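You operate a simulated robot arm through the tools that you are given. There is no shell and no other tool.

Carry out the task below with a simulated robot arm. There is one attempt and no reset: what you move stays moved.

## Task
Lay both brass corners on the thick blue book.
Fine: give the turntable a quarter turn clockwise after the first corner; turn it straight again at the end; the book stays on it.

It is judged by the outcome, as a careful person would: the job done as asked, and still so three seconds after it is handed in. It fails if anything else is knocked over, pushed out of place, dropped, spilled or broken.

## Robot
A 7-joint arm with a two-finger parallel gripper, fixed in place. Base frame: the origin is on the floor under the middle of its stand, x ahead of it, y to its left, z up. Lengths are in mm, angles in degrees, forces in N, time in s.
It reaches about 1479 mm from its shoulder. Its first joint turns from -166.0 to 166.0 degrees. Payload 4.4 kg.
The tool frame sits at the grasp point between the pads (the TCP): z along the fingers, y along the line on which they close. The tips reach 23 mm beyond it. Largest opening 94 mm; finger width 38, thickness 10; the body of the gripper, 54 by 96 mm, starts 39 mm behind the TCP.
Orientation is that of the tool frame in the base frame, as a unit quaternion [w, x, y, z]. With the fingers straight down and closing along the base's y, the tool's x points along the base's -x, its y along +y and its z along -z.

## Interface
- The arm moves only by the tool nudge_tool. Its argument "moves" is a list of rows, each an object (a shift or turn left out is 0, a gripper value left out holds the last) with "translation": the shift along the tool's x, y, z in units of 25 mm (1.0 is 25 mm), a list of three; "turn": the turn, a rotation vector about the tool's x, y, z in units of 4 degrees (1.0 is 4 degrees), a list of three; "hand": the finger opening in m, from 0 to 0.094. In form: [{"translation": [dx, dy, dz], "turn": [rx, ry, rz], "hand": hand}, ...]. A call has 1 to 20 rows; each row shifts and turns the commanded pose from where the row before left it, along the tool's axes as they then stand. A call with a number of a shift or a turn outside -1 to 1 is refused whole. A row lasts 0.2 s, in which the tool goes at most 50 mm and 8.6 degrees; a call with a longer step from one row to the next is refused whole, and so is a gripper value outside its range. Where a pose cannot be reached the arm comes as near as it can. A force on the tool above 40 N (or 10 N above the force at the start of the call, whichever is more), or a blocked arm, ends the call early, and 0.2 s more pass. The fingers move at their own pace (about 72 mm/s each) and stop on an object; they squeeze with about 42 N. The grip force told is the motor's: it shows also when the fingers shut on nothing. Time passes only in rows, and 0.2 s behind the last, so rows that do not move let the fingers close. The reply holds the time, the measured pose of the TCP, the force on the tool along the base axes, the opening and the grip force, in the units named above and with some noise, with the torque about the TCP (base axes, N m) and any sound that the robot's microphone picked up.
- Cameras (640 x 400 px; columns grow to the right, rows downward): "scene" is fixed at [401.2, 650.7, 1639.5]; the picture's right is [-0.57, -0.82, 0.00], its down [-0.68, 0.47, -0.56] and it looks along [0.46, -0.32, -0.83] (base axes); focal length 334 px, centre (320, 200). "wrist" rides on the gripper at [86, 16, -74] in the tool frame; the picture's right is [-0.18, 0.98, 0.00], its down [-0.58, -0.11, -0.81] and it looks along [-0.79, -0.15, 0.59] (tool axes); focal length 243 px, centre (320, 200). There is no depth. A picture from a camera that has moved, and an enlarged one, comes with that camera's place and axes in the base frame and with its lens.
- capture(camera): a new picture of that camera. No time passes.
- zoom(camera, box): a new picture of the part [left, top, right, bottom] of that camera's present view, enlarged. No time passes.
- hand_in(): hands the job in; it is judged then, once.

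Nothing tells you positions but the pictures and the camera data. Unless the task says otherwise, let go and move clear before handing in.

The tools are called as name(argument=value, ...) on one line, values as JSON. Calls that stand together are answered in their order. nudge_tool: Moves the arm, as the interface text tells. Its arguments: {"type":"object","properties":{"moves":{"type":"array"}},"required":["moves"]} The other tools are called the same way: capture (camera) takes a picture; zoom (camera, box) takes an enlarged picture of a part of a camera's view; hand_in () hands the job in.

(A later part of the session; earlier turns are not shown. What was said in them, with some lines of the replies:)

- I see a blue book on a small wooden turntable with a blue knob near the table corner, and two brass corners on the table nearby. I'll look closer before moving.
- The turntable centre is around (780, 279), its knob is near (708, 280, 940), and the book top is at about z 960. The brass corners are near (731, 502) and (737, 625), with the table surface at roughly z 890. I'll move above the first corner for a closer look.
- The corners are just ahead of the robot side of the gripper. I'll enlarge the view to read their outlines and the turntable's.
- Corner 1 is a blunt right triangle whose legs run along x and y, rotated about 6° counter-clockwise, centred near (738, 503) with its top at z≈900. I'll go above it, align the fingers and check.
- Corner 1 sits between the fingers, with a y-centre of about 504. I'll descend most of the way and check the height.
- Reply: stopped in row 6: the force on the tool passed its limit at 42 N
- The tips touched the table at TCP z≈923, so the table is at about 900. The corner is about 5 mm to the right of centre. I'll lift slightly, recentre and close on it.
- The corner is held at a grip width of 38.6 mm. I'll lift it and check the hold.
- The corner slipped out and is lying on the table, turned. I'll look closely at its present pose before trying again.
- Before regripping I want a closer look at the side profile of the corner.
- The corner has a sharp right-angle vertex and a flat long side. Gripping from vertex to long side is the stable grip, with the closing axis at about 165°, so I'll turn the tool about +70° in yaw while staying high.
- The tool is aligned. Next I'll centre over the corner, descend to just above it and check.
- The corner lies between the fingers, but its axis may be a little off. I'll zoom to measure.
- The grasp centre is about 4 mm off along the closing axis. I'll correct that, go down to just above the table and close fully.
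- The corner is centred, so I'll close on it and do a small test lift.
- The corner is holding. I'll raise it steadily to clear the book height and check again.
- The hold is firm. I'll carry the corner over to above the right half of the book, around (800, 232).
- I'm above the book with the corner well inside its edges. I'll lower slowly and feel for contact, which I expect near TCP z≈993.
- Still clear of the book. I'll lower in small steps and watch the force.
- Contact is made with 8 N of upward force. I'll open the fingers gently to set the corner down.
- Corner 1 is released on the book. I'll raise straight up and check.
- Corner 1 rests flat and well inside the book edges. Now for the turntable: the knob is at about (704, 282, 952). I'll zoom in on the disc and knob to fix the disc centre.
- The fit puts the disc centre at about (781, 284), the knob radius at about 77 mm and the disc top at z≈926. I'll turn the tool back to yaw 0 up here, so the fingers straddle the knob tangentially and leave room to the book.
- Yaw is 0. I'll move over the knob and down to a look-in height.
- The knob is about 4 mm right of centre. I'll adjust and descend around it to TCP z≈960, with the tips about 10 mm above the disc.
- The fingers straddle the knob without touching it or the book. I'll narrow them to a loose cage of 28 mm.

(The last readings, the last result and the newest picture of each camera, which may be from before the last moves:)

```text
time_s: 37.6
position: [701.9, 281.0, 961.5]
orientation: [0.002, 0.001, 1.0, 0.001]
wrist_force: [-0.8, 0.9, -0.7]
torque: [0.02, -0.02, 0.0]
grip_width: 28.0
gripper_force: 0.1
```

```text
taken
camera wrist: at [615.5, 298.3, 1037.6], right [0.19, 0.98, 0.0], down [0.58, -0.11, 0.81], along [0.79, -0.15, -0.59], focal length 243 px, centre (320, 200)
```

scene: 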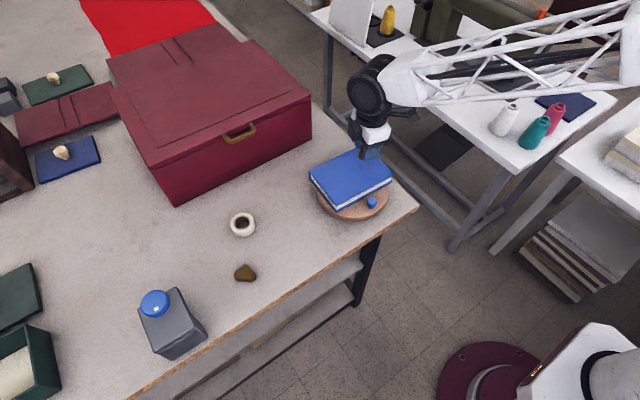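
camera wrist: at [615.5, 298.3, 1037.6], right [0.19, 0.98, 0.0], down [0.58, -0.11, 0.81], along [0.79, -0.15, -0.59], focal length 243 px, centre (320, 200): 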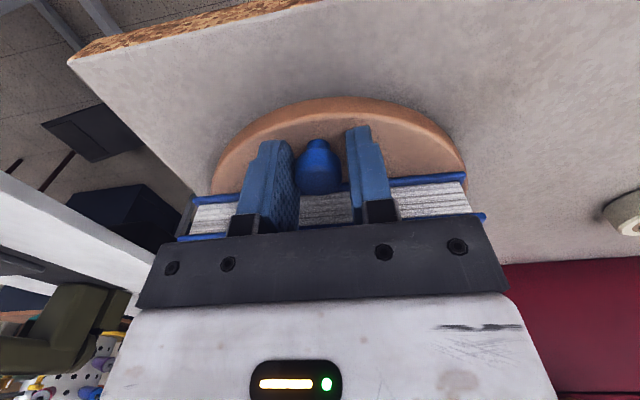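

The knob is caged with about 2 mm of play each side. I'll start the clockwise arc, moving the knob toward +y, in slow small steps for the first 45°.

nudge_tool(moves=[{"translation": [0.0021, 0.1552, 0], "turn": [0, 0, 0.7031]}, {"translation": [0.0021, 0.1552, 0], "turn": [0, 0, 0.7031]}, {"translation": [0.0021, 0.1552, 0], "turn": [0, 0, 0.7031]}, {"translation": [0.0021, 0.1552, 0], "turn": [0, 0, 0.7031]}, {"translation": [0.0021, 0.1552, 0], "turn": [0, 0, 0.7031]}, {"translation": [0.0021, 0.1552, 0], "turn": [0, 0, 0.7031]}, {"translation": [0, 0, 0]}])

capture(camera="wrist")

zoom(camera="scene", box=[290, 110, 430, 230])

```text
time_s: 39.2
position: [704.8, 305.4, 961.1]
orientation: [0.001, 0.147, 0.989, 0.0]
wrist_force: [-0.7, 0.8, 0.4]
torque: [0.01, 0.0, 0.02]
grip_width: 28.4
gripper_force: 0.4
```

```text
taken
camera wrist: at [626.7, 346.0, 1037.3], right [0.46, 0.89, 0.0], down [0.52, -0.27, 0.81], along [0.72, -0.37, -0.59], focal length 243 px, centre (320, 200)
```

wrist: 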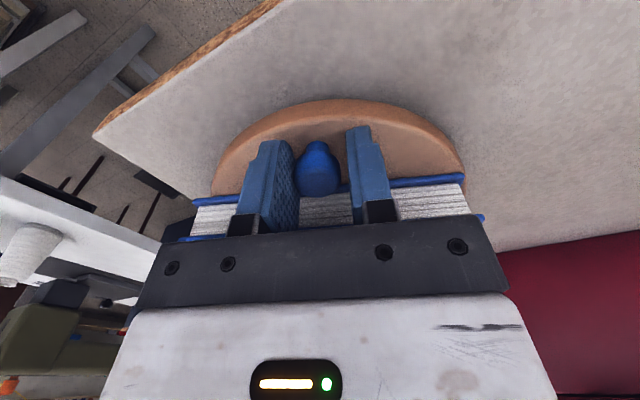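

```text
3.33 times, centred on (360, 170) of scene
camera zoom: at [401.2, 650.7, 1639.5], right [-0.57, -0.82, 0.0], down [-0.68, 0.47, -0.56], along [0.46, -0.32, -0.83], focal length 1115 px, centre (187, 300)
```

zoom: 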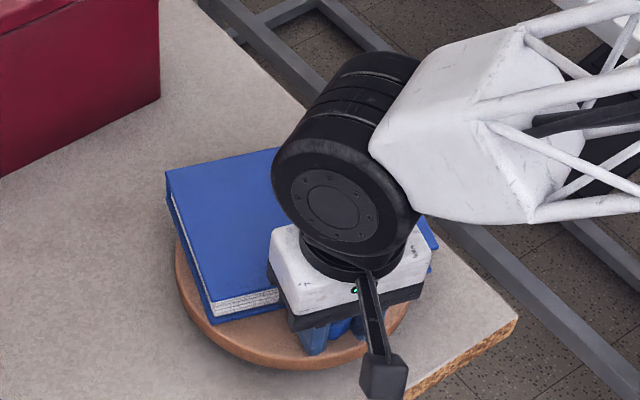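

The disc and book turn smoothly with the tool, about 17° so far. I'll continue.

nudge_tool(moves=[{"translation": [0.0021, 0.1552, 0], "turn": [0, 0, 0.7031]}, {"translation": [0.0021, 0.1552, 0], "turn": [0, 0, 0.7031]}, {"translation": [0.0021, 0.1552, 0], "turn": [0, 0, 0.7031]}, {"translation": [0.0021, 0.1552, 0], "turn": [0, 0, 0.7031]}, {"translation": [0.0021, 0.1552, 0], "turn": [0, 0, 0.7031]}, {"translation": [0.0021, 0.1552, 0], "turn": [0, 0, 0.7031]}, {"translation": [0.0021, 0.1552, 0], "turn": [0, 0, 0.7031]}, {"translation": [0.0021, 0.1552, 0], "turn": [0, 0, 0.7031]}, {"translation": [0.0021, 0.1552, 0], "turn": [0, 0, 0.7031]}, {"translation": [0.0021, 0.1552, 0], "turn": [0, 0, 0.7031]}, {"translation": [0.0021, 0.1552, 0], "turn": [0, 0, 0.7031]}, {"translation": [0.0021, 0.1552, 0], "turn": [0, 0, 0.7031]}, {"translation": [0.0021, 0.1552, 0], "turn": [0, 0, 0.7031]}, {"translation": [0, 0, 0]}])

capture(camera="wrist")

zoom(camera="scene", box=[290, 110, 430, 230])

```text
time_s: 42.2
position: [730.3, 347.8, 963.6]
orientation: [0.001, 0.45, 0.893, 0.001]
wrist_force: [0.3, -1.1, 0.5]
torque: [-0.02, -0.02, -0.03]
grip_width: 28.0
gripper_force: 0.1
```

```text
taken
camera wrist: at [691.8, 427.0, 1038.4], right [0.9, 0.44, 0.0], down [0.26, -0.53, 0.81], along [0.35, -0.72, -0.59], focal length 243 px, centre (320, 200)
```

wrist: 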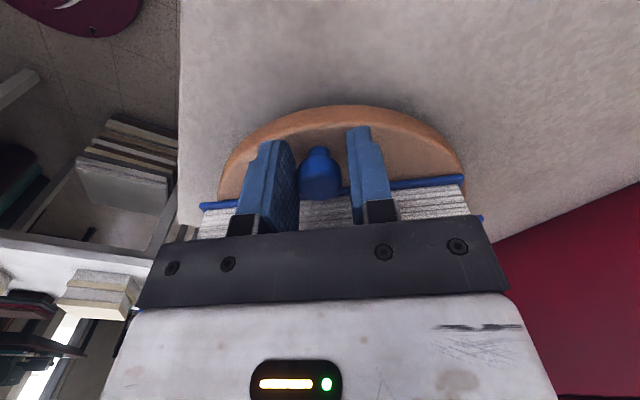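

```text
3.33 times, centred on (360, 170) of scene
camera zoom: at [401.2, 650.7, 1639.5], right [-0.57, -0.82, 0.0], down [-0.68, 0.47, -0.56], along [0.46, -0.32, -0.83], focal length 1115 px, centre (187, 300)
```

zoom: 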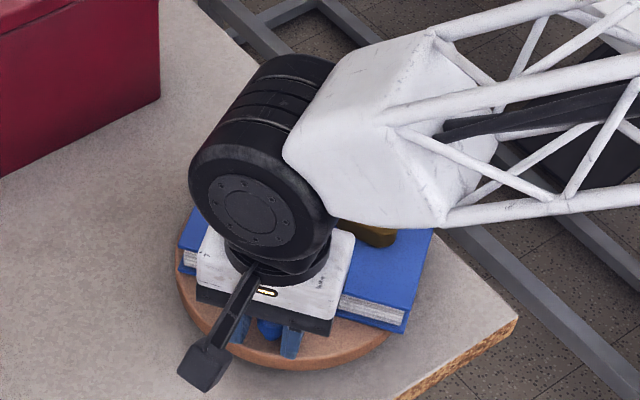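

Now about 53°, with the knob still well caged. I'll continue the remaining arc to 90° plus a small allowance for the play.

nudge_tool(moves=[{"translation": [-0.03, 0.1552, 0], "turn": [0, 0, 0.7031]}, {"translation": [-0.003, 0.1552, 0], "turn": [0, 0, 0.7031]}, {"translation": [-0.003, 0.1552, 0], "turn": [0, 0, 0.7031]}, {"translation": [-0.003, 0.1552, 0], "turn": [0, 0, 0.7031]}, {"translation": [-0.003, 0.1552, 0], "turn": [0, 0, 0.7031]}, {"translation": [-0.003, 0.1552, 0], "turn": [0, 0, 0.7031]}, {"translation": [-0.003, 0.1552, 0], "turn": [0, 0, 0.7031]}, {"translation": [-0.003, 0.1552, 0], "turn": [0, 0, 0.7031]}, {"translation": [-0.003, 0.1552, 0], "turn": [0, 0, 0.7031]}, {"translation": [-0.003, 0.1552, 0], "turn": [0, 0, 0.7031]}, {"translation": [-0.003, 0.1552, 0], "turn": [0, 0, 0.7031]}, {"translation": [-0.003, 0.1552, 0], "turn": [0, 0, 0.7031]}, {"translation": [-0.003, 0.12, 0], "turn": [0, 0, 0.55]}, {"translation": [-0.003, 0.08, 0], "turn": [0, 0, 0.37]}, {"translation": [0, 0, 0]}])

capture(camera="wrist")

zoom(camera="scene", box=[290, 110, 430, 230])

```text
time_s: 45.4
position: [780.0, 362.0, 961.6]
orientation: [0.0, 0.713, 0.701, 0.002]
wrist_force: [0.3, -0.4, -0.4]
torque: [-0.02, -0.02, 0.03]
grip_width: 28.5
gripper_force: 0.2
```

```text
taken
camera wrist: at [797.3, 448.2, 1037.8], right [0.98, -0.2, 0.0], down [-0.12, -0.58, 0.81], along [-0.16, -0.79, -0.59], focal length 243 px, centre (320, 200)
```

wrist: 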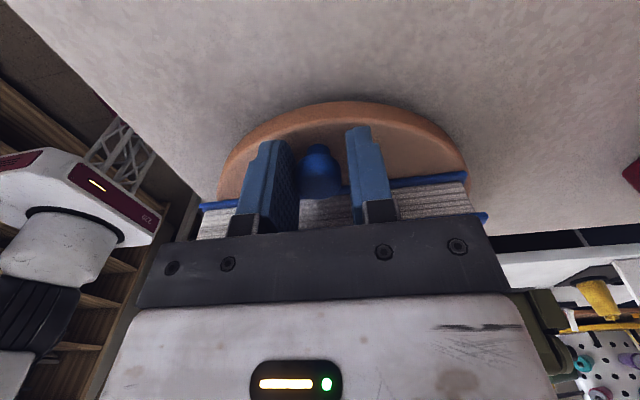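

```text
3.33 times, centred on (360, 170) of scene
camera zoom: at [401.2, 650.7, 1639.5], right [-0.57, -0.82, 0.0], down [-0.68, 0.47, -0.56], along [0.46, -0.32, -0.83], focal length 1115 px, centre (187, 300)
```

zoom: 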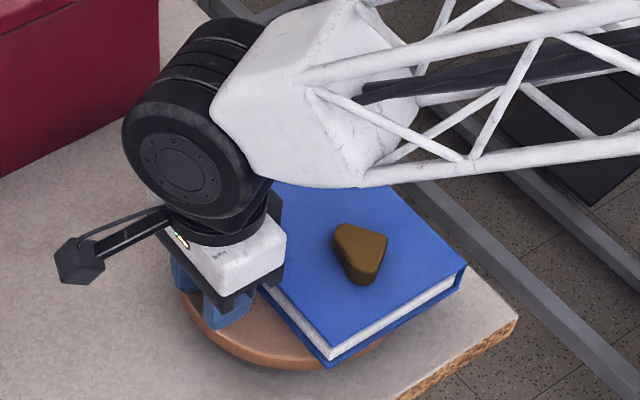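

About 90° has been turned and corner 1 is still in place on the book. I'll open the fingers and rise clear of the knob.

nudge_tool(moves=[{"hand": 0.036}, {"hand": 0.046}, {"hand": 0.056}, {"hand": 0.056}, {"translation": [0, 0, -0.3]}, {"translation": [0, 0, -0.7]}, {"translation": [0, 0, -0.9]}, {"translation": [0, 0, -0.9]}, {"translation": [0, 0, -0.9]}, {"translation": [0, 0, -0.9]}, {"translation": [0, 0, -0.5]}, {"translation": [0, 0, 0]}])

capture(camera="wrist")

capture(camera="scene")

```text
time_s: 48.0
position: [779.1, 362.5, 1091.3]
orientation: [0.0, 0.712, 0.702, 0.002]
wrist_force: [0.7, -0.5, 0.5]
torque: [-0.03, 0.01, -0.02]
grip_width: 55.8
gripper_force: 0.1
```

```text
taken
camera wrist: at [796.8, 449.8, 1165.8], right [0.98, -0.2, 0.0], down [-0.12, -0.58, 0.81], along [-0.16, -0.79, -0.59], focal length 243 px, centre (320, 200)
```

wrist: 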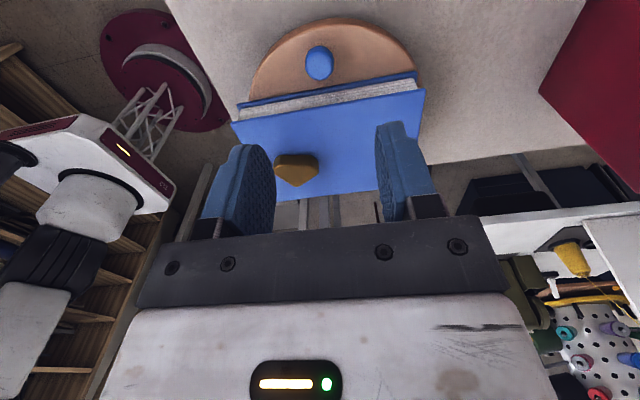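

```text
taken
```

scene: 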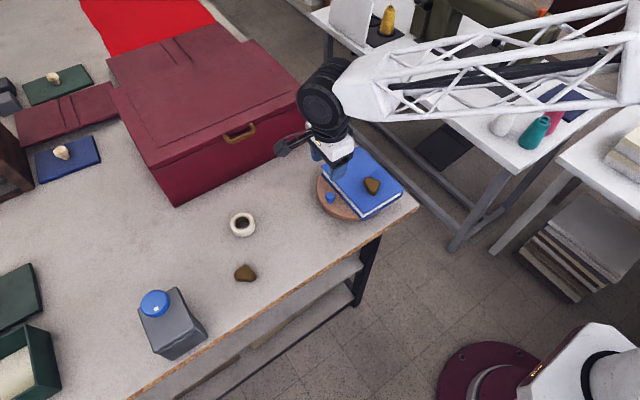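

The quarter turn is done and the book and corner are in place. Next is corner 2, so I'll zoom to measure its outline.

zoom(camera="scene", box=[225, 255, 265, 290])

zoom(camera="scene", box=[300, 130, 420, 230])

```text
11.43 times, centred on (245, 272) of scene
camera zoom: at [401.2, 650.7, 1639.5], right [-0.57, -0.82, 0.0], down [-0.68, 0.47, -0.56], along [0.46, -0.32, -0.83], focal length 3822 px, centre (1177, -629)
```

zoom: 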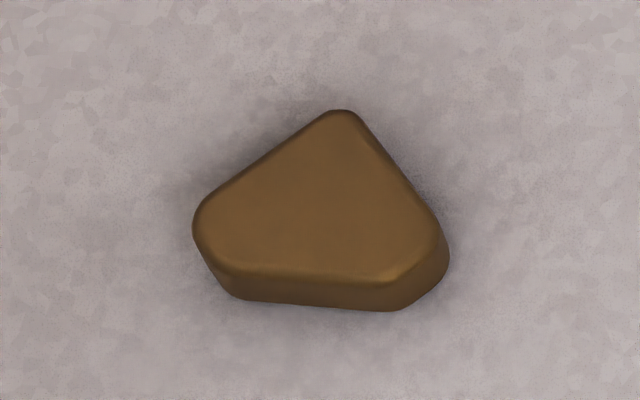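

```text
4.00 times, centred on (360, 180) of scene
camera zoom: at [401.2, 650.7, 1639.5], right [-0.57, -0.82, 0.0], down [-0.68, 0.47, -0.56], along [0.46, -0.32, -0.83], focal length 1338 px, centre (160, 280)
```

zoom: 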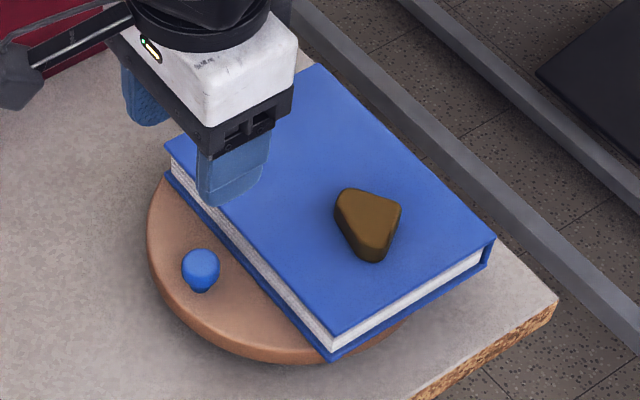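

Corner 2's long side faces the direction 140°, so I'll turn the tool from yaw −91° to +50° at this safe height.

nudge_tool(moves=[{"turn": [0, 0, -0.98], "hand": 0.08}, {"turn": [0, 0, -0.98]}, {"turn": [0, 0, -0.98]}, {"turn": [0, 0, -0.98]}, {"turn": [0, 0, -0.98]}, {"turn": [0, 0, -0.98]}, {"turn": [0, 0, -0.98]}, {"turn": [0, 0, -0.98]}, {"turn": [0, 0, -0.98]}, {"turn": [0, 0, -0.98]}, {"turn": [0, 0, -0.98]}, {"turn": [0, 0, -0.98]}, {"turn": [0, 0, -0.98]}, {"turn": [0, 0, -0.98]}, {"turn": [0, 0, -0.98]}, {"turn": [0, 0, -0.98]}, {"turn": [0, 0, -0.98]}, {"turn": [0, 0, -0.98]}, {"turn": [0, 0, 0]}])

nudge_tool(moves=[{"turn": [0, 0, -0.98]}, {"turn": [0, 0, -0.98]}, {"turn": [0, 0, -0.98]}, {"turn": [0, 0, -0.98]}, {"turn": [0, 0, -0.98]}, {"turn": [0, 0, -0.98]}, {"turn": [0, 0, -0.98]}, {"turn": [0, 0, -0.98]}, {"turn": [0, 0, -0.98]}, {"turn": [0, 0, -0.98]}, {"turn": [0, 0, -0.98]}, {"turn": [0, 0, -0.98]}, {"turn": [0, 0, -0.98]}, {"turn": [0, 0, -0.98]}, {"turn": [0, 0, -0.98]}, {"turn": [0, 0, -0.98]}, {"turn": [0, 0, -0.98]}, {"turn": [0, 0, -0.98]}, {"turn": [0, 0, 0]}])

```text
time_s: 52.0
position: [778.3, 361.3, 1089.2]
orientation: [0.0, 0.176, 0.984, 0.001]
wrist_force: [0.4, 0.3, -1.1]
torque: [0.01, -0.01, -0.01]
grip_width: 79.8
gripper_force: 0.1
```

```text
time_s: 56.0
position: [778.7, 361.5, 1091.5]
orientation: [0.002, -0.425, 0.905, 0.0]
wrist_force: [-0.4, 0.3, -0.2]
torque: [0.01, 0.02, -0.01]
grip_width: 80.0
gripper_force: 0.1
```

Yaw is 50.3°. I'll move over corner 2 at (738, 623), then lower partway for a check.

nudge_tool(moves=[{"translation": [-0.585, 0.662, 0]}, {"translation": [-0.585, 0.662, 0]}, {"translation": [-0.585, 0.662, 0]}, {"translation": [-0.585, 0.662, 0]}, {"translation": [-0.585, 0.662, 0]}, {"translation": [-0.585, 0.662, 0]}, {"translation": [-0.585, 0.662, 0]}, {"translation": [-0.585, 0.662, 0]}, {"translation": [-0.585, 0.662, 0]}, {"translation": [-0.585, 0.662, 0]}, {"translation": [-0.585, 0.662, 0]}, {"translation": [-0.585, 0.662, 0]}, {"translation": [0, 0, 0.8]}, {"translation": [0, 0, 0.8]}, {"translation": [0, 0, 0.8]}, {"translation": [0, 0, 0.8]}, {"translation": [0, 0, 0.8]}, {"translation": [0, 0, 0.8]}, {"translation": [0, 0, 0.8]}, {"translation": [0, 0, 0]}])

capture(camera="wrist")

capture(camera="scene")

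```text
time_s: 60.2
position: [738.8, 622.2, 949.1]
orientation: [0.001, -0.425, 0.905, 0.0]
wrist_force: [0.0, -0.3, 0.2]
torque: [0.0, 0.05, -0.01]
grip_width: 80.1
gripper_force: 0.0
```

```text
taken
camera wrist: at [671.5, 566.4, 1025.6], right [-0.64, 0.77, 0.0], down [0.45, 0.38, 0.81], along [0.62, 0.52, -0.59], focal length 243 px, centre (320, 200)
```

wrist: 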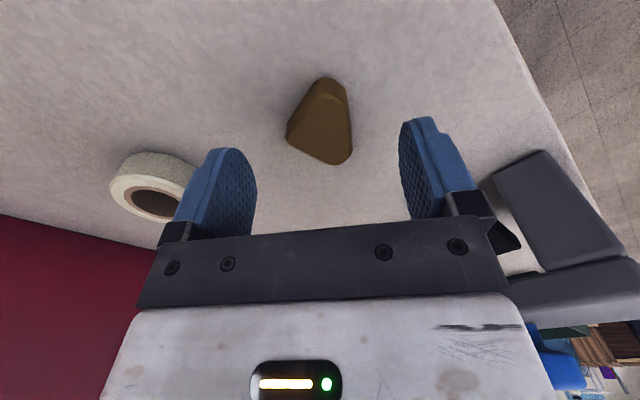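

```text
taken
```

scene: 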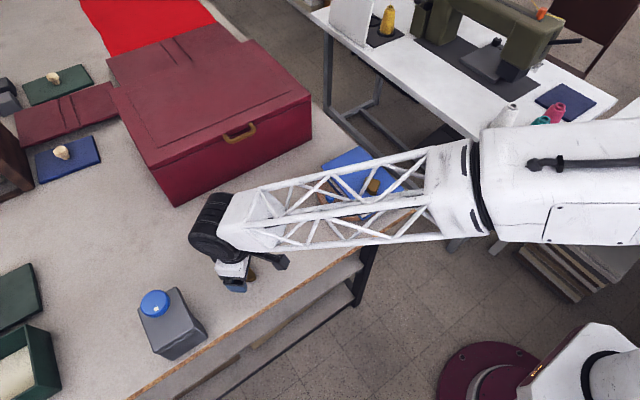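

Corner 2 is centred between the fingers. I'll descend to just above the table.

nudge_tool(moves=[{"translation": [0, 0, 0.35]}, {"translation": [0, 0, 0.35]}, {"translation": [0, 0, 0.24]}, {"translation": [0, 0, 0]}])

capture(camera="wrist")

```text
time_s: 61.2
position: [737.7, 623.5, 927.0]
orientation: [0.001, -0.425, 0.905, -0.001]
wrist_force: [0.0, 0.3, 0.4]
torque: [0.02, 0.03, 0.01]
grip_width: 80.2
gripper_force: 0.0
```

```text
taken
camera wrist: at [670.3, 567.8, 1002.3], right [-0.64, 0.77, 0.0], down [0.45, 0.38, 0.81], along [0.62, 0.52, -0.59], focal length 243 px, centre (320, 200)
```

wrist: 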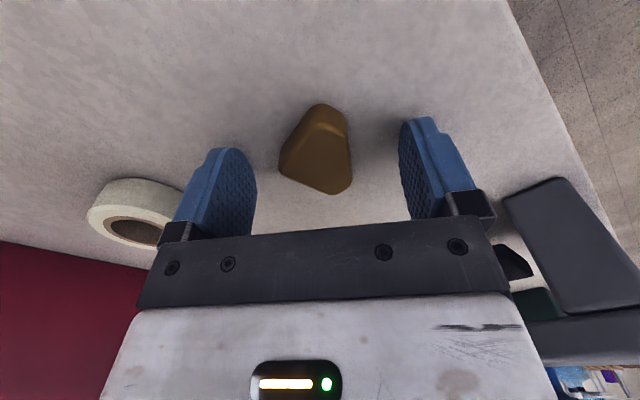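

The view is nearly the same as the successful first grasp. I'll close the fingers and test-lift.

nudge_tool(moves=[{"translation": [-0.04, 0, 0.05]}, {"hand": 0.02}, {"hand": 0.02}, {"hand": 0.02}, {"hand": 0.02}, {"hand": 0.02}, {"hand": 0.02}, {"translation": [0, 0, -0.1]}, {"translation": [0, 0, -0.15]}, {"translation": [0, 0, -0.2]}, {"translation": [0, 0, 0]}])

capture(camera="wrist")

```text
time_s: 63.6
position: [739.4, 623.5, 936.1]
orientation: [0.003, -0.425, 0.905, 0.0]
wrist_force: [-0.3, 0.4, -0.1]
torque: [0.02, 0.0, 0.01]
grip_width: 35.3
gripper_force: 41.9
```

```text
taken
camera wrist: at [671.6, 568.4, 1012.3], right [-0.64, 0.77, 0.0], down [0.45, 0.38, 0.81], along [0.62, 0.52, -0.59], focal length 243 px, centre (320, 200)
```

wrist: 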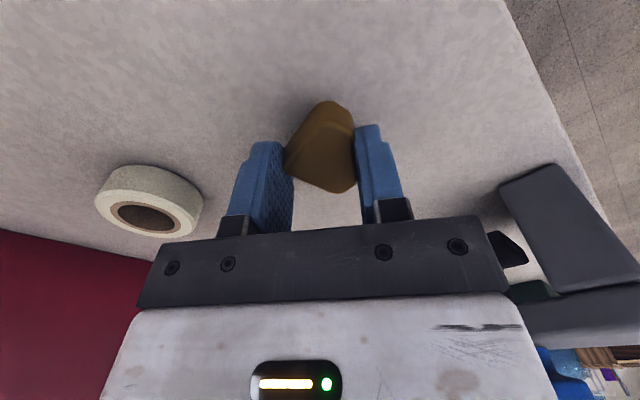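

The hold is firm. I'll raise it, then carry it over to the free half of the book.

nudge_tool(moves=[{"translation": [0, 0, -0.2]}, {"translation": [0, 0, -0.4]}, {"translation": [0, 0, -0.6]}, {"translation": [0, 0, -0.7]}, {"translation": [0, 0, -0.7]}, {"translation": [0, 0, -0.7]}, {"translation": [0, 0, -0.5]}, {"translation": [0, 0, -0.4]}, {"translation": [0, 0, -0.2]}, {"translation": [0, 0, 0]}])

capture(camera="wrist")

```text
time_s: 65.8
position: [739.2, 623.2, 1046.4]
orientation: [0.002, -0.425, 0.905, 0.0]
wrist_force: [0.1, -0.2, -0.1]
torque: [-0.02, 0.01, -0.01]
grip_width: 35.7
gripper_force: 41.8
```

```text
taken
camera wrist: at [670.7, 568.1, 1122.9], right [-0.64, 0.77, 0.0], down [0.45, 0.38, 0.81], along [0.62, 0.52, -0.59], focal length 243 px, centre (320, 200)
```

wrist: 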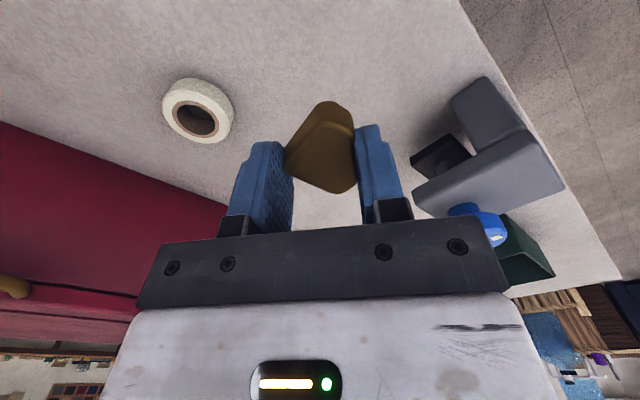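

Carrying corner 2 over to above (822, 266).

nudge_tool(moves=[{"translation": [0.151, -0.199, 0]}, {"translation": [0.303, -0.398, 0]}, {"translation": [0.454, -0.597, 0]}, {"translation": [0.505, -0.663, 0]}, {"translation": [0.505, -0.663, 0]}, {"translation": [0.505, -0.663, 0]}, {"translation": [0.505, -0.663, 0]}, {"translation": [0.505, -0.663, 0]}, {"translation": [0.505, -0.663, 0]}, {"translation": [0.505, -0.663, 0]}, {"translation": [0.505, -0.663, 0]}, {"translation": [0.505, -0.663, 0]}, {"translation": [0.505, -0.663, 0]}, {"translation": [0.505, -0.663, 0]}, {"translation": [0.505, -0.663, 0]}, {"translation": [0.505, -0.663, 0]}, {"translation": [0.505, -0.663, 0]}, {"translation": [0.454, -0.597, 0]}, {"translation": [0.303, -0.398, 0]}, {"translation": [0.151, -0.199, 0]}])

capture(camera="wrist")

capture(camera="scene")

```text
time_s: 70.0
position: [822.1, 265.7, 1046.8]
orientation: [0.002, -0.425, 0.905, -0.001]
wrist_force: [0.5, 0.3, 0.1]
torque: [0.01, 0.04, 0.02]
grip_width: 35.6
gripper_force: 41.9
```

```text
taken
camera wrist: at [754.0, 210.3, 1122.7], right [-0.64, 0.77, 0.0], down [0.45, 0.38, 0.81], along [0.62, 0.52, -0.59], focal length 243 px, centre (320, 200)
```

wrist: 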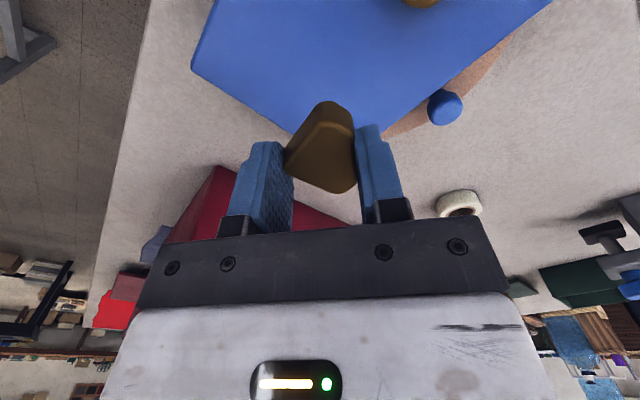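

```text
taken
```

scene: 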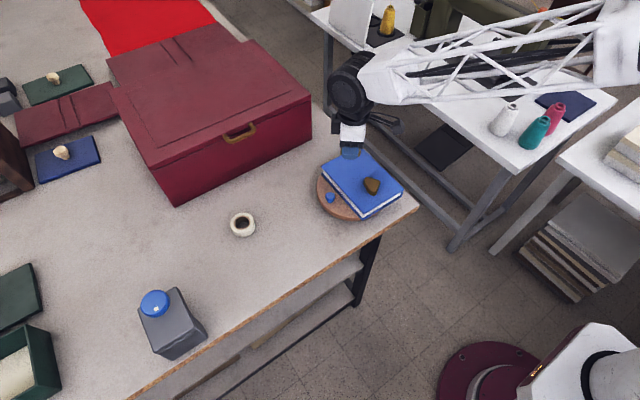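

The corner is well within the book's free half. I'll lower towards contact, which should come at about TCP z≈995.

nudge_tool(moves=[{"translation": [0, 0, 0.3]}, {"translation": [0, 0, 0.5]}, {"translation": [0, 0, 0.5]}, {"translation": [0, 0, 0.3]}, {"translation": [0, 0, 0.14]}, {"translation": [0, 0, 0]}])

nudge_tool(moves=[{"translation": [0, 0, 0.1]}, {"translation": [0, 0, 0.08]}, {"translation": [0, 0, 0.06]}, {"translation": [0, 0, 0]}])

```text
time_s: 71.4
position: [821.1, 266.9, 1003.5]
orientation: [0.002, -0.425, 0.905, -0.001]
wrist_force: [-0.1, 0.3, 0.1]
torque: [0.0, -0.03, -0.02]
grip_width: 35.5
gripper_force: 41.7
```

```text
time_s: 72.4
position: [822.1, 266.6, 996.3]
orientation: [0.002, -0.425, 0.905, -0.001]
wrist_force: [-0.5, -0.3, -0.5]
torque: [0.01, -0.01, 0.01]
grip_width: 35.5
gripper_force: 42.3
```

nudge_tool(moves=[{"translation": [0, 0, 0.05]}, {"translation": [0, 0, 0]}])

```text
time_s: 73.0
position: [822.1, 267.2, 995.5]
orientation: [0.001, -0.424, 0.906, 0.0]
wrist_force: [0.7, -0.6, 0.3]
torque: [0.0, 0.02, 0.02]
grip_width: 35.4
gripper_force: 41.9
```

No contact yet, so I'll lower a little more.

nudge_tool(moves=[{"translation": [0, 0, 0.05]}, {"translation": [0, 0, 0]}])

```text
time_s: 73.6
position: [821.0, 268.0, 994.2]
orientation: [0.002, -0.425, 0.905, 0.0]
wrist_force: [0.1, -0.6, 1.6]
torque: [0.0, 0.05, -0.02]
grip_width: 35.3
gripper_force: 42.4
```

nudge_tool(moves=[{"translation": [0, 0, 0.04]}, {"translation": [0, 0, 0]}])

```text
time_s: 74.2
position: [821.9, 267.5, 994.2]
orientation: [0.002, -0.424, 0.905, 0.0]
wrist_force: [0.2, 0.4, 11.3]
torque: [-0.01, 0.11, 0.0]
grip_width: 35.5
gripper_force: 41.3
```

Contact is firm at 11 N. I'll open gently.

nudge_tool(moves=[{"hand": 0.038}, {"hand": 0.044}, {"hand": 0.052}, {"hand": 0.06}, {"hand": 0.06}])

capture(camera="wrist")

```text
time_s: 75.4
position: [821.8, 267.9, 994.0]
orientation: [0.002, -0.424, 0.905, 0.0]
wrist_force: [0.1, -0.7, 0.3]
torque: [0.01, -0.01, 0.01]
grip_width: 60.0
gripper_force: 0.0
```

```text
taken
camera wrist: at [754.2, 212.0, 1069.5], right [-0.64, 0.77, 0.0], down [0.45, 0.38, 0.81], along [0.62, 0.52, -0.59], focal length 243 px, centre (320, 200)
```

wrist: 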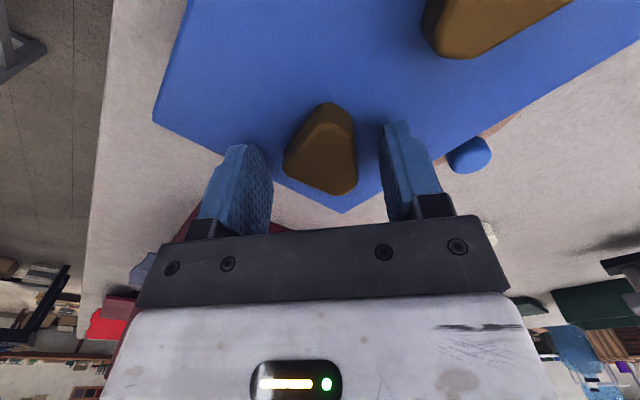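

Corner 2 is set down on the book. I'll rise straight up and verify both.

nudge_tool(moves=[{"translation": [0, 0, -0.2]}, {"translation": [0, 0, -0.4]}, {"translation": [0, 0, -0.8]}, {"translation": [0, 0, -0.8]}, {"translation": [0, 0, -0.8]}, {"translation": [0, 0, -0.8]}, {"translation": [0, 0, -0.3]}, {"translation": [0, 0, 0]}])

capture(camera="wrist")

zoom(camera="scene", box=[300, 130, 420, 230])

```text
time_s: 77.2
position: [820.6, 265.3, 1097.3]
orientation: [0.002, -0.424, 0.905, 0.0]
wrist_force: [-1.1, 0.4, -0.2]
torque: [-0.01, 0.02, 0.01]
grip_width: 60.0
gripper_force: 0.0
```

```text
taken
camera wrist: at [753.7, 210.1, 1172.6], right [-0.64, 0.77, 0.0], down [0.45, 0.38, 0.81], along [0.62, 0.52, -0.59], focal length 243 px, centre (320, 200)
```

wrist: 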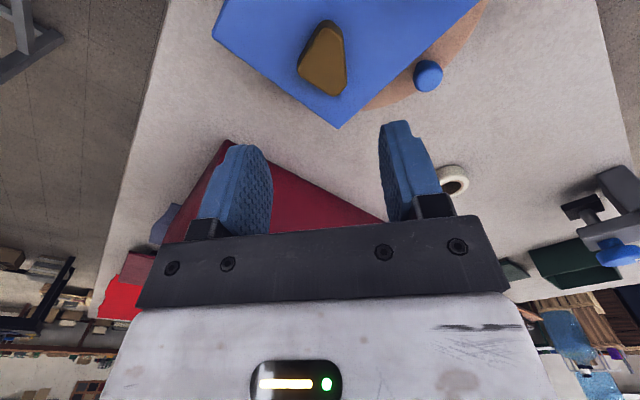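

```text
4.00 times, centred on (360, 180) of scene
camera zoom: at [401.2, 650.7, 1639.5], right [-0.57, -0.82, 0.0], down [-0.68, 0.47, -0.56], along [0.46, -0.32, -0.83], focal length 1338 px, centre (160, 280)
```

zoom: 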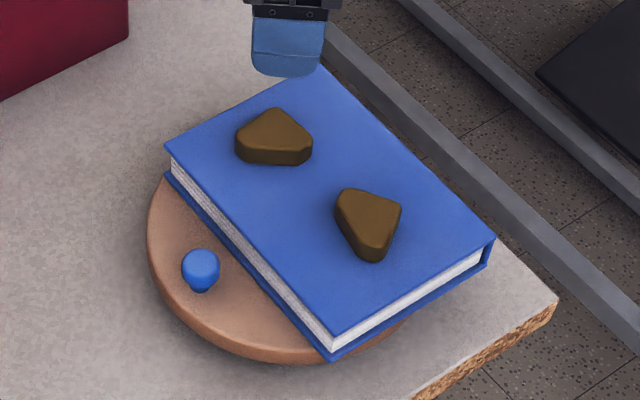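

Both corners lie flat on the book, well apart. Now I'll turn the tool back to yaw −91° to straddle the knob again.

nudge_tool(moves=[{"turn": [0, 0, 0.98]}, {"turn": [0, 0, 0.98]}, {"turn": [0, 0, 0.98]}, {"turn": [0, 0, 0.98]}, {"turn": [0, 0, 0.98]}, {"turn": [0, 0, 0.98]}, {"turn": [0, 0, 0.98]}, {"turn": [0, 0, 0.98]}, {"turn": [0, 0, 0.98]}, {"turn": [0, 0, 0.98]}, {"turn": [0, 0, 0.98]}, {"turn": [0, 0, 0.98]}, {"turn": [0, 0, 0.98]}, {"turn": [0, 0, 0.98]}, {"turn": [0, 0, 0.98]}, {"turn": [0, 0, 0.98]}, {"turn": [0, 0, 0.98]}, {"turn": [0, 0, 0.98]}, {"turn": [0, 0, 0]}])

nudge_tool(moves=[{"turn": [0, 0, 0.98]}, {"turn": [0, 0, 0.98]}, {"turn": [0, 0, 0.98]}, {"turn": [0, 0, 0.98]}, {"turn": [0, 0, 0.98]}, {"turn": [0, 0, 0.98]}, {"turn": [0, 0, 0.98]}, {"turn": [0, 0, 0.98]}, {"turn": [0, 0, 0.98]}, {"turn": [0, 0, 0.98]}, {"turn": [0, 0, 0.98]}, {"turn": [0, 0, 0.98]}, {"turn": [0, 0, 0.98]}, {"turn": [0, 0, 0.98]}, {"turn": [0, 0, 0.98]}, {"turn": [0, 0, 0.98]}, {"turn": [0, 0, 0.98]}, {"turn": [0, 0, 0.98]}, {"turn": [0, 0, 0]}])

```text
time_s: 81.2
position: [821.6, 266.2, 1097.0]
orientation: [0.001, 0.176, 0.984, 0.001]
wrist_force: [0.8, 0.2, 0.2]
torque: [0.0, 0.04, 0.0]
grip_width: 60.1
gripper_force: 0.1
```

```text
time_s: 85.2
position: [822.4, 265.0, 1096.7]
orientation: [0.002, 0.712, 0.702, 0.003]
wrist_force: [0.2, 0.2, 0.0]
torque: [-0.03, -0.02, 0.0]
grip_width: 60.0
gripper_force: 0.1
```

Yaw is −91°. I'll move over the knob at (778, 361) and partway down.

nudge_tool(moves=[{"translation": [0.637, -0.305, 0]}, {"translation": [0.637, -0.305, 0]}, {"translation": [0.637, -0.305, 0]}, {"translation": [0.637, -0.305, 0]}, {"translation": [0.637, -0.305, 0]}, {"translation": [0.637, -0.305, 0]}, {"translation": [0, 0, 0.6]}, {"translation": [0, 0, 0.7]}, {"translation": [0, 0, 0.7]}, {"translation": [0, 0, 0.6]}, {"translation": [0, 0, 0]}])

capture(camera="wrist")

zoom(camera="scene", box=[290, 110, 430, 230])

```text
time_s: 87.6
position: [777.3, 362.7, 1030.8]
orientation: [0.0, 0.712, 0.702, 0.001]
wrist_force: [-0.4, -0.1, 0.5]
torque: [0.0, -0.02, 0.0]
grip_width: 60.2
gripper_force: 0.1
```

```text
taken
camera wrist: at [795.6, 449.9, 1107.1], right [0.98, -0.2, 0.0], down [-0.12, -0.58, 0.81], along [-0.16, -0.79, -0.59], focal length 243 px, centre (320, 200)
```

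wrist: 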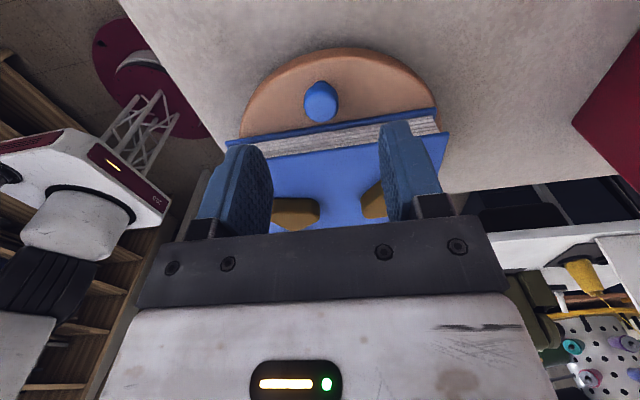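

```text
3.33 times, centred on (360, 170) of scene
camera zoom: at [401.2, 650.7, 1639.5], right [-0.57, -0.82, 0.0], down [-0.68, 0.47, -0.56], along [0.46, -0.32, -0.83], focal length 1115 px, centre (187, 300)
```

zoom: 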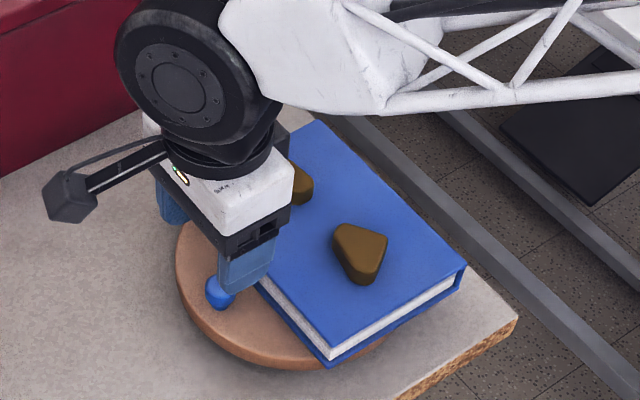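

The knob is centred, slightly inward. I'll shift about 3 mm inward, descend around it, and form the cage again.

nudge_tool(moves=[{"translation": [-0.13, 0, 0.2]}, {"translation": [0, 0, 0.6]}, {"translation": [0, 0, 0.6]}, {"translation": [0, 0, 0.6]}, {"translation": [0, 0, 0.5]}, {"translation": [0, 0, 0.25]}, {"translation": [0, 0, 0]}])

capture(camera="wrist")

zoom(camera="scene", box=[290, 110, 430, 230])

```text
time_s: 89.2
position: [778.4, 359.8, 961.8]
orientation: [0.0, 0.713, 0.701, 0.002]
wrist_force: [0.3, -0.5, -0.3]
torque: [0.0, -0.01, -0.03]
grip_width: 60.1
gripper_force: 0.0
```

```text
taken
camera wrist: at [796.3, 446.5, 1038.8], right [0.98, -0.2, 0.0], down [-0.12, -0.58, 0.81], along [-0.16, -0.79, -0.59], focal length 243 px, centre (320, 200)
```

wrist: 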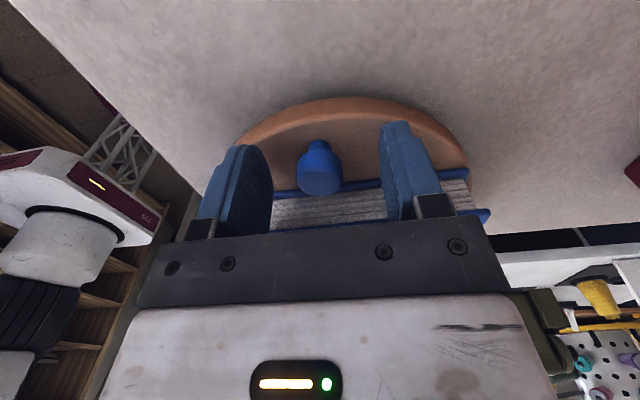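

```text
3.33 times, centred on (360, 170) of scene
camera zoom: at [401.2, 650.7, 1639.5], right [-0.57, -0.82, 0.0], down [-0.68, 0.47, -0.56], along [0.46, -0.32, -0.83], focal length 1115 px, centre (187, 300)
```

zoom: 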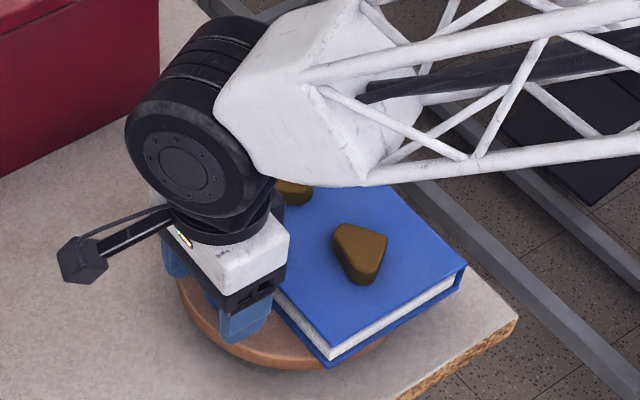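

The knob is centred as before. I'll cage it and begin the counter-clockwise return arc.

nudge_tool(moves=[{"hand": 0.045}, {"hand": 0.035}, {"hand": 0.028}, {"hand": 0.028}, {"hand": 0.028}])

capture(camera="wrist")

```text
time_s: 90.4
position: [778.4, 359.7, 963.0]
orientation: [0.0, 0.712, 0.703, 0.002]
wrist_force: [-0.8, -0.4, 0.3]
torque: [0.03, -0.01, 0.0]
grip_width: 27.9
gripper_force: 0.1
```

```text
taken
camera wrist: at [796.2, 446.5, 1038.9], right [0.98, -0.2, 0.0], down [-0.12, -0.58, 0.81], along [-0.16, -0.79, -0.59], focal length 243 px, centre (320, 200)
```

wrist: 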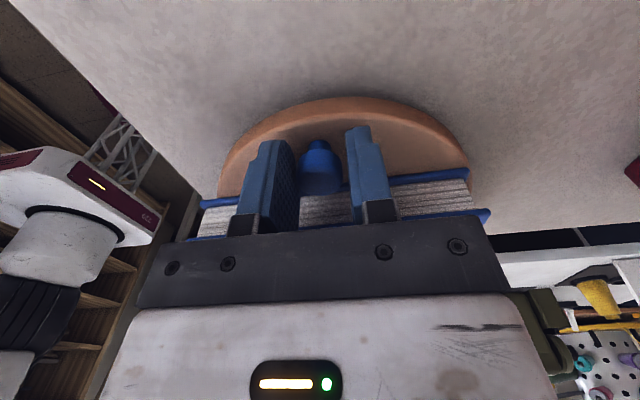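

nudge_tool(moves=[{"translation": [-0.0077, -0.08, 0], "turn": [0, 0, -0.37]}, {"translation": [-0.0077, -0.12, 0], "turn": [0, 0, -0.55]}, {"translation": [-0.0077, -0.1531, 0], "turn": [0, 0, -0.7031]}, {"translation": [-0.0077, -0.1531, 0], "turn": [0, 0, -0.7031]}, {"translation": [-0.0077, -0.1531, 0], "turn": [0, 0, -0.7031]}, {"translation": [-0.0077, -0.1531, 0], "turn": [0, 0, -0.7031]}, {"translation": [-0.0077, -0.1531, 0], "turn": [0, 0, -0.7031]}, {"translation": [-0.0077, -0.1531, 0], "turn": [0, 0, -0.7031]}, {"translation": [-0.0077, -0.1531, 0], "turn": [0, 0, -0.7031]}, {"translation": [-0.0077, -0.1531, 0], "turn": [0, 0, -0.7031]}, {"translation": [-0.0077, -0.1531, 0], "turn": [0, 0, -0.7031]}, {"translation": [-0.0077, -0.1531, 0], "turn": [0, 0, -0.7031]}, {"translation": [-0.0077, -0.1531, 0], "turn": [0, 0, -0.7031]}, {"translation": [-0.0077, -0.1531, 0], "turn": [0, 0, -0.7031]}, {"translation": [0, 0, 0]}])

capture(camera="wrist")

zoom(camera="scene", box=[290, 110, 430, 230])

```text
time_s: 93.6
position: [731.7, 341.6, 962.8]
orientation: [0.001, 0.449, 0.893, 0.001]
wrist_force: [0.4, 0.3, 0.3]
torque: [0.04, -0.03, -0.02]
grip_width: 28.3
gripper_force: 0.1
```

```text
taken
camera wrist: at [692.6, 422.3, 1039.0], right [0.9, 0.44, 0.0], down [0.26, -0.53, 0.81], along [0.35, -0.72, -0.59], focal length 243 px, centre (320, 200)
```

wrist: 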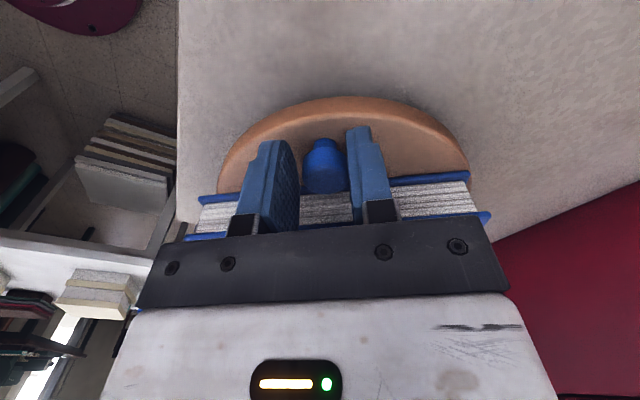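

```text
3.33 times, centred on (360, 170) of scene
camera zoom: at [401.2, 650.7, 1639.5], right [-0.57, -0.82, 0.0], down [-0.68, 0.47, -0.56], along [0.46, -0.32, -0.83], focal length 1115 px, centre (187, 300)
```

zoom: 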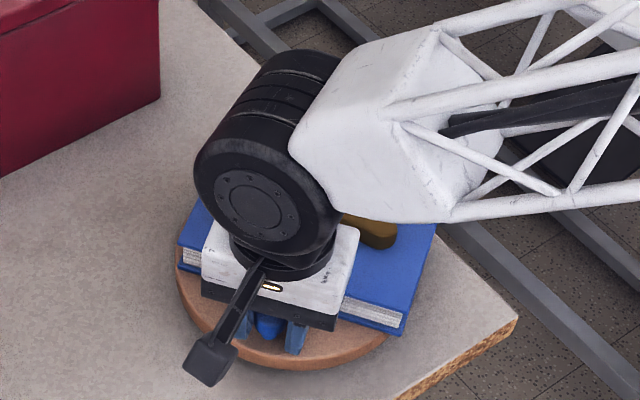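

The return is going smoothly at yaw −53°. Continuing.

nudge_tool(moves=[{"translation": [-0.0077, -0.1531, 0], "turn": [0, 0, -0.7031]}, {"translation": [-0.0077, -0.1531, 0], "turn": [0, 0, -0.7031]}, {"translation": [-0.0077, -0.1531, 0], "turn": [0, 0, -0.7031]}, {"translation": [-0.0077, -0.1531, 0], "turn": [0, 0, -0.7031]}, {"translation": [-0.0077, -0.1531, 0], "turn": [0, 0, -0.7031]}, {"translation": [-0.0077, -0.1531, 0], "turn": [0, 0, -0.7031]}, {"translation": [-0.0077, -0.1531, 0], "turn": [0, 0, -0.7031]}, {"translation": [-0.0077, -0.1531, 0], "turn": [0, 0, -0.7031]}, {"translation": [-0.0077, -0.1531, 0], "turn": [0, 0, -0.7031]}, {"translation": [-0.0077, -0.1531, 0], "turn": [0, 0, -0.7031]}, {"translation": [-0.0077, -0.1531, 0], "turn": [0, 0, -0.7031]}, {"translation": [-0.0077, -0.1531, 0], "turn": [0, 0, -0.7031]}, {"translation": [-0.0077, -0.1531, 0], "turn": [0, 0, -0.7031]}, {"translation": [-0.0077, -0.1531, 0], "turn": [0, 0, -0.7031]}, {"translation": [-0.0077, -0.1531, 0], "turn": [0, 0, -0.7031]}, {"translation": [-0.0077, -0.1531, 0], "turn": [0, 0, -0.7031]}, {"translation": [0, 0, 0]}])

capture(camera="wrist")

zoom(camera="scene", box=[290, 110, 430, 230])

```text
time_s: 97.2
position: [701.7, 291.3, 961.8]
orientation: [0.001, 0.074, 0.997, 0.001]
wrist_force: [-0.7, 0.7, -0.5]
torque: [-0.03, 0.03, -0.02]
grip_width: 28.2
gripper_force: 0.1
```

```text
taken
camera wrist: at [618.7, 321.3, 1038.2], right [0.33, 0.95, 0.0], down [0.56, -0.19, 0.81], along [0.76, -0.26, -0.59], focal length 243 px, centre (320, 200)
```

wrist: 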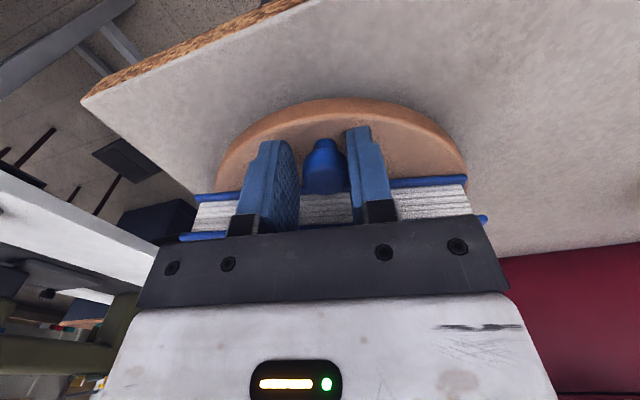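

```text
3.33 times, centred on (360, 170) of scene
camera zoom: at [401.2, 650.7, 1639.5], right [-0.57, -0.82, 0.0], down [-0.68, 0.47, -0.56], along [0.46, -0.32, -0.83], focal length 1115 px, centre (187, 300)
```

zoom: 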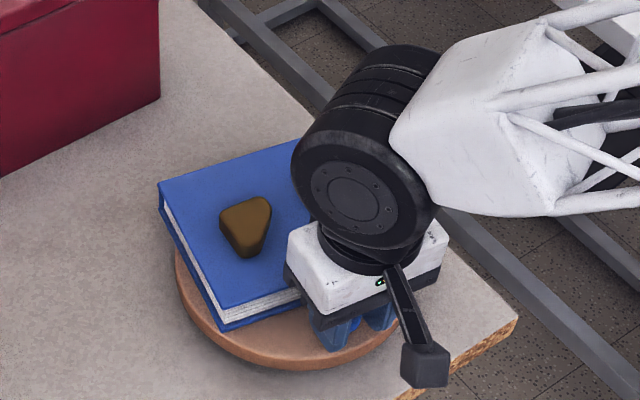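

The disc is about 10° short of its original pose, with the knob trailing against one finger. I'll continue with the remaining amount in finer steps.

nudge_tool(moves=[{"translation": [-0.0077, -0.12, 0], "turn": [0, 0, -0.55]}, {"translation": [-0.0077, -0.12, 0], "turn": [0, 0, -0.55]}, {"translation": [-0.0077, -0.12, 0], "turn": [0, 0, -0.55]}, {"translation": [-0.0077, -0.1, 0], "turn": [0, 0, -0.46]}, {"translation": [0, 0, 0]}])

capture(camera="wrist")

zoom(camera="scene", box=[290, 130, 410, 230])

```text
time_s: 98.4
position: [700.2, 279.6, 961.9]
orientation: [0.002, 0.0, 1.0, 0.002]
wrist_force: [-0.6, 0.0, -0.6]
torque: [-0.01, 0.01, 0.0]
grip_width: 28.3
gripper_force: 0.3
```

```text
taken
camera wrist: at [614.6, 296.6, 1038.0], right [0.18, 0.98, 0.0], down [0.58, -0.11, 0.81], along [0.79, -0.15, -0.59], focal length 243 px, centre (320, 200)
```

wrist: 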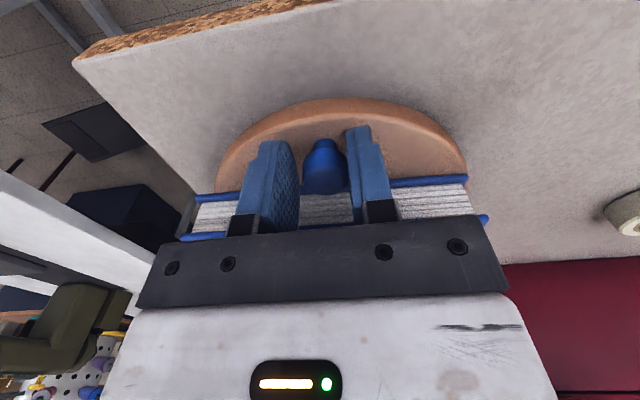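

```text
4.00 times, centred on (350, 180) of scene
camera zoom: at [401.2, 650.7, 1639.5], right [-0.57, -0.82, 0.0], down [-0.68, 0.47, -0.56], along [0.46, -0.32, -0.83], focal length 1338 px, centre (200, 280)
```

zoom: 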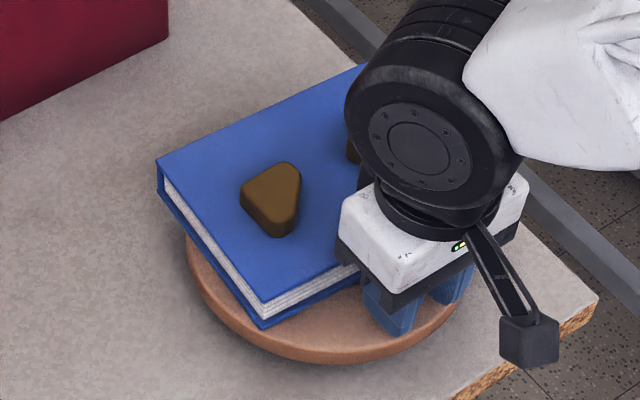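

The book is about 1.7° short of its first pose when compared with the initial picture. One more small step should do it.

nudge_tool(moves=[{"translation": [-0.004, -0.045, 0], "turn": [0, 0, -0.21]}, {"translation": [-0.004, -0.045, 0], "turn": [0, 0, -0.21]}, {"translation": [0, 0, 0]}])

zoom(camera="scene", box=[290, 130, 410, 230])

```text
time_s: 99.2
position: [703.0, 277.0, 962.9]
orientation: [0.002, -0.014, 1.0, 0.0]
wrist_force: [0.4, 0.8, 1.2]
torque: [0.0, -0.04, 0.01]
grip_width: 28.4
gripper_force: 0.3
```

```text
4.00 times, centred on (350, 180) of scene
camera zoom: at [401.2, 650.7, 1639.5], right [-0.57, -0.82, 0.0], down [-0.68, 0.47, -0.56], along [0.46, -0.32, -0.83], focal length 1338 px, centre (200, 280)
```

zoom: 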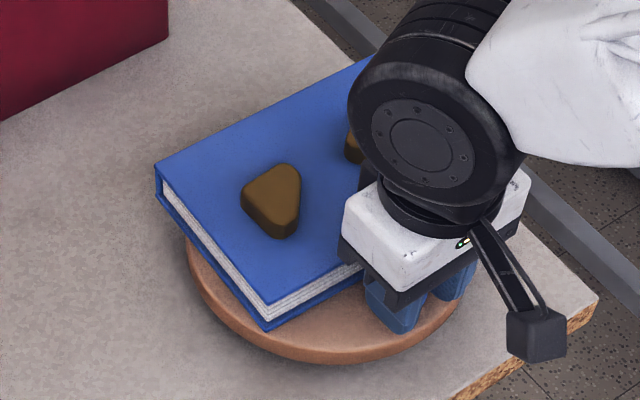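

The book corners now match the initial picture. I'll open the fingers and rise clear of the knob.

nudge_tool(moves=[{"hand": 0.036}, {"hand": 0.046}, {"hand": 0.056}, {"hand": 0.056}, {"translation": [0, 0, -0.3]}, {"translation": [0, 0, -0.7]}, {"translation": [0, 0, -0.9]}, {"translation": [0, 0, -0.9]}, {"translation": [0, 0, -0.9]}, {"translation": [0, 0, -0.9]}, {"translation": [0, 0, -0.9]}, {"translation": [0, 0, -0.9]}, {"translation": [0.7, 0, -0.5]}, {"translation": [0.8, 0, -0.4]}, {"translation": [0.8, 0, -0.4]}, {"translation": [0.8, 0, -0.4]}, {"translation": [0.8, 0, -0.4]}, {"translation": [0.8, 0, 0]}, {"translation": [0.8, 0, 0]}, {"translation": [0, 0, 0]}])

zoom(camera="scene", box=[290, 130, 410, 230])

capture(camera="scene")

capture(camera="wrist")

```text
time_s: 103.4
position: [562.1, 273.1, 1174.6]
orientation: [0.002, -0.014, 1.0, 0.001]
wrist_force: [0.5, -0.3, 0.4]
torque: [-0.02, 0.03, 0.0]
grip_width: 55.9
gripper_force: 0.1
```

```text
4.00 times, centred on (350, 180) of scene
camera zoom: at [401.2, 650.7, 1639.5], right [-0.57, -0.82, 0.0], down [-0.68, 0.47, -0.56], along [0.46, -0.32, -0.83], focal length 1338 px, centre (200, 280)
```

zoom: 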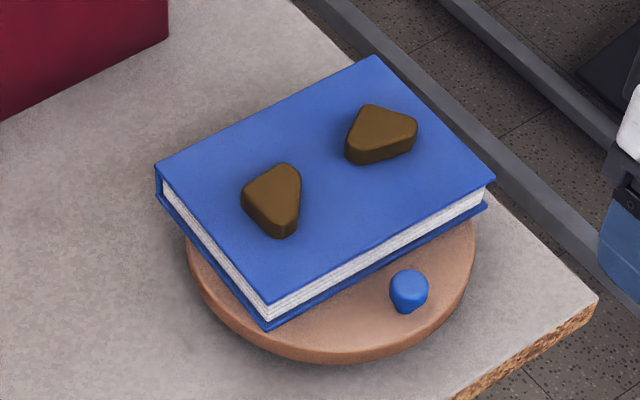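

```text
taken
```

scene: 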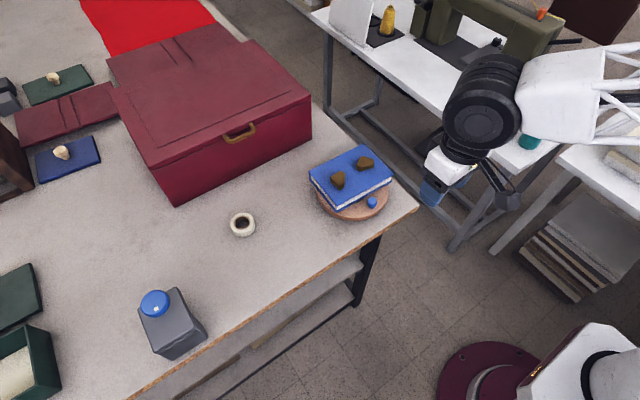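

```text
taken
camera wrist: at [476.2, 287.5, 1250.5], right [0.16, 0.99, 0.0], down [0.58, -0.09, 0.81], along [0.8, -0.13, -0.59], focal length 243 px, centre (320, 200)
```

wrist: 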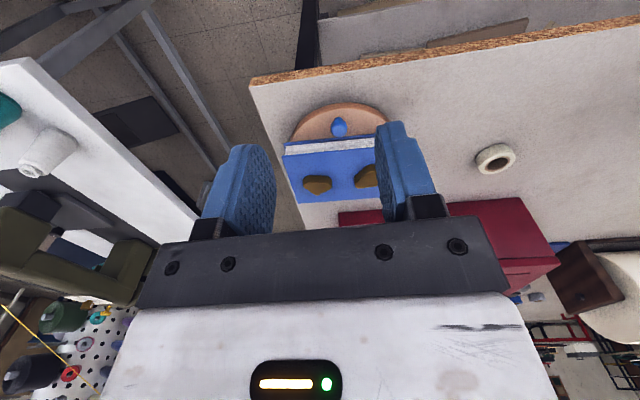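

Both brass corners lie flat on the blue book. The turntable and book match their starting pose: the knob and all four book corners are at the same pixels as in the first picture. Nothing else has moved and the arm is clear, so I'm handing in.

hand_in()

```text
The job is handed in.
```

Both brass corners are lying flat on the blue book, well apart and clear of its edges. I gave the turntable a quarter turn clockwise after the first corner and turned it straight again after the second. The knob and book corners line up with the first picture, and the book stayed on it throughout.

On the first try, corner 1 slipped out of the fingers as I lifted it. It stayed on the table, turned about 25° and shifted slightly. I gripped it again a different way and it held. Nothing else was moved, and the arm was clear when I handed the job in.
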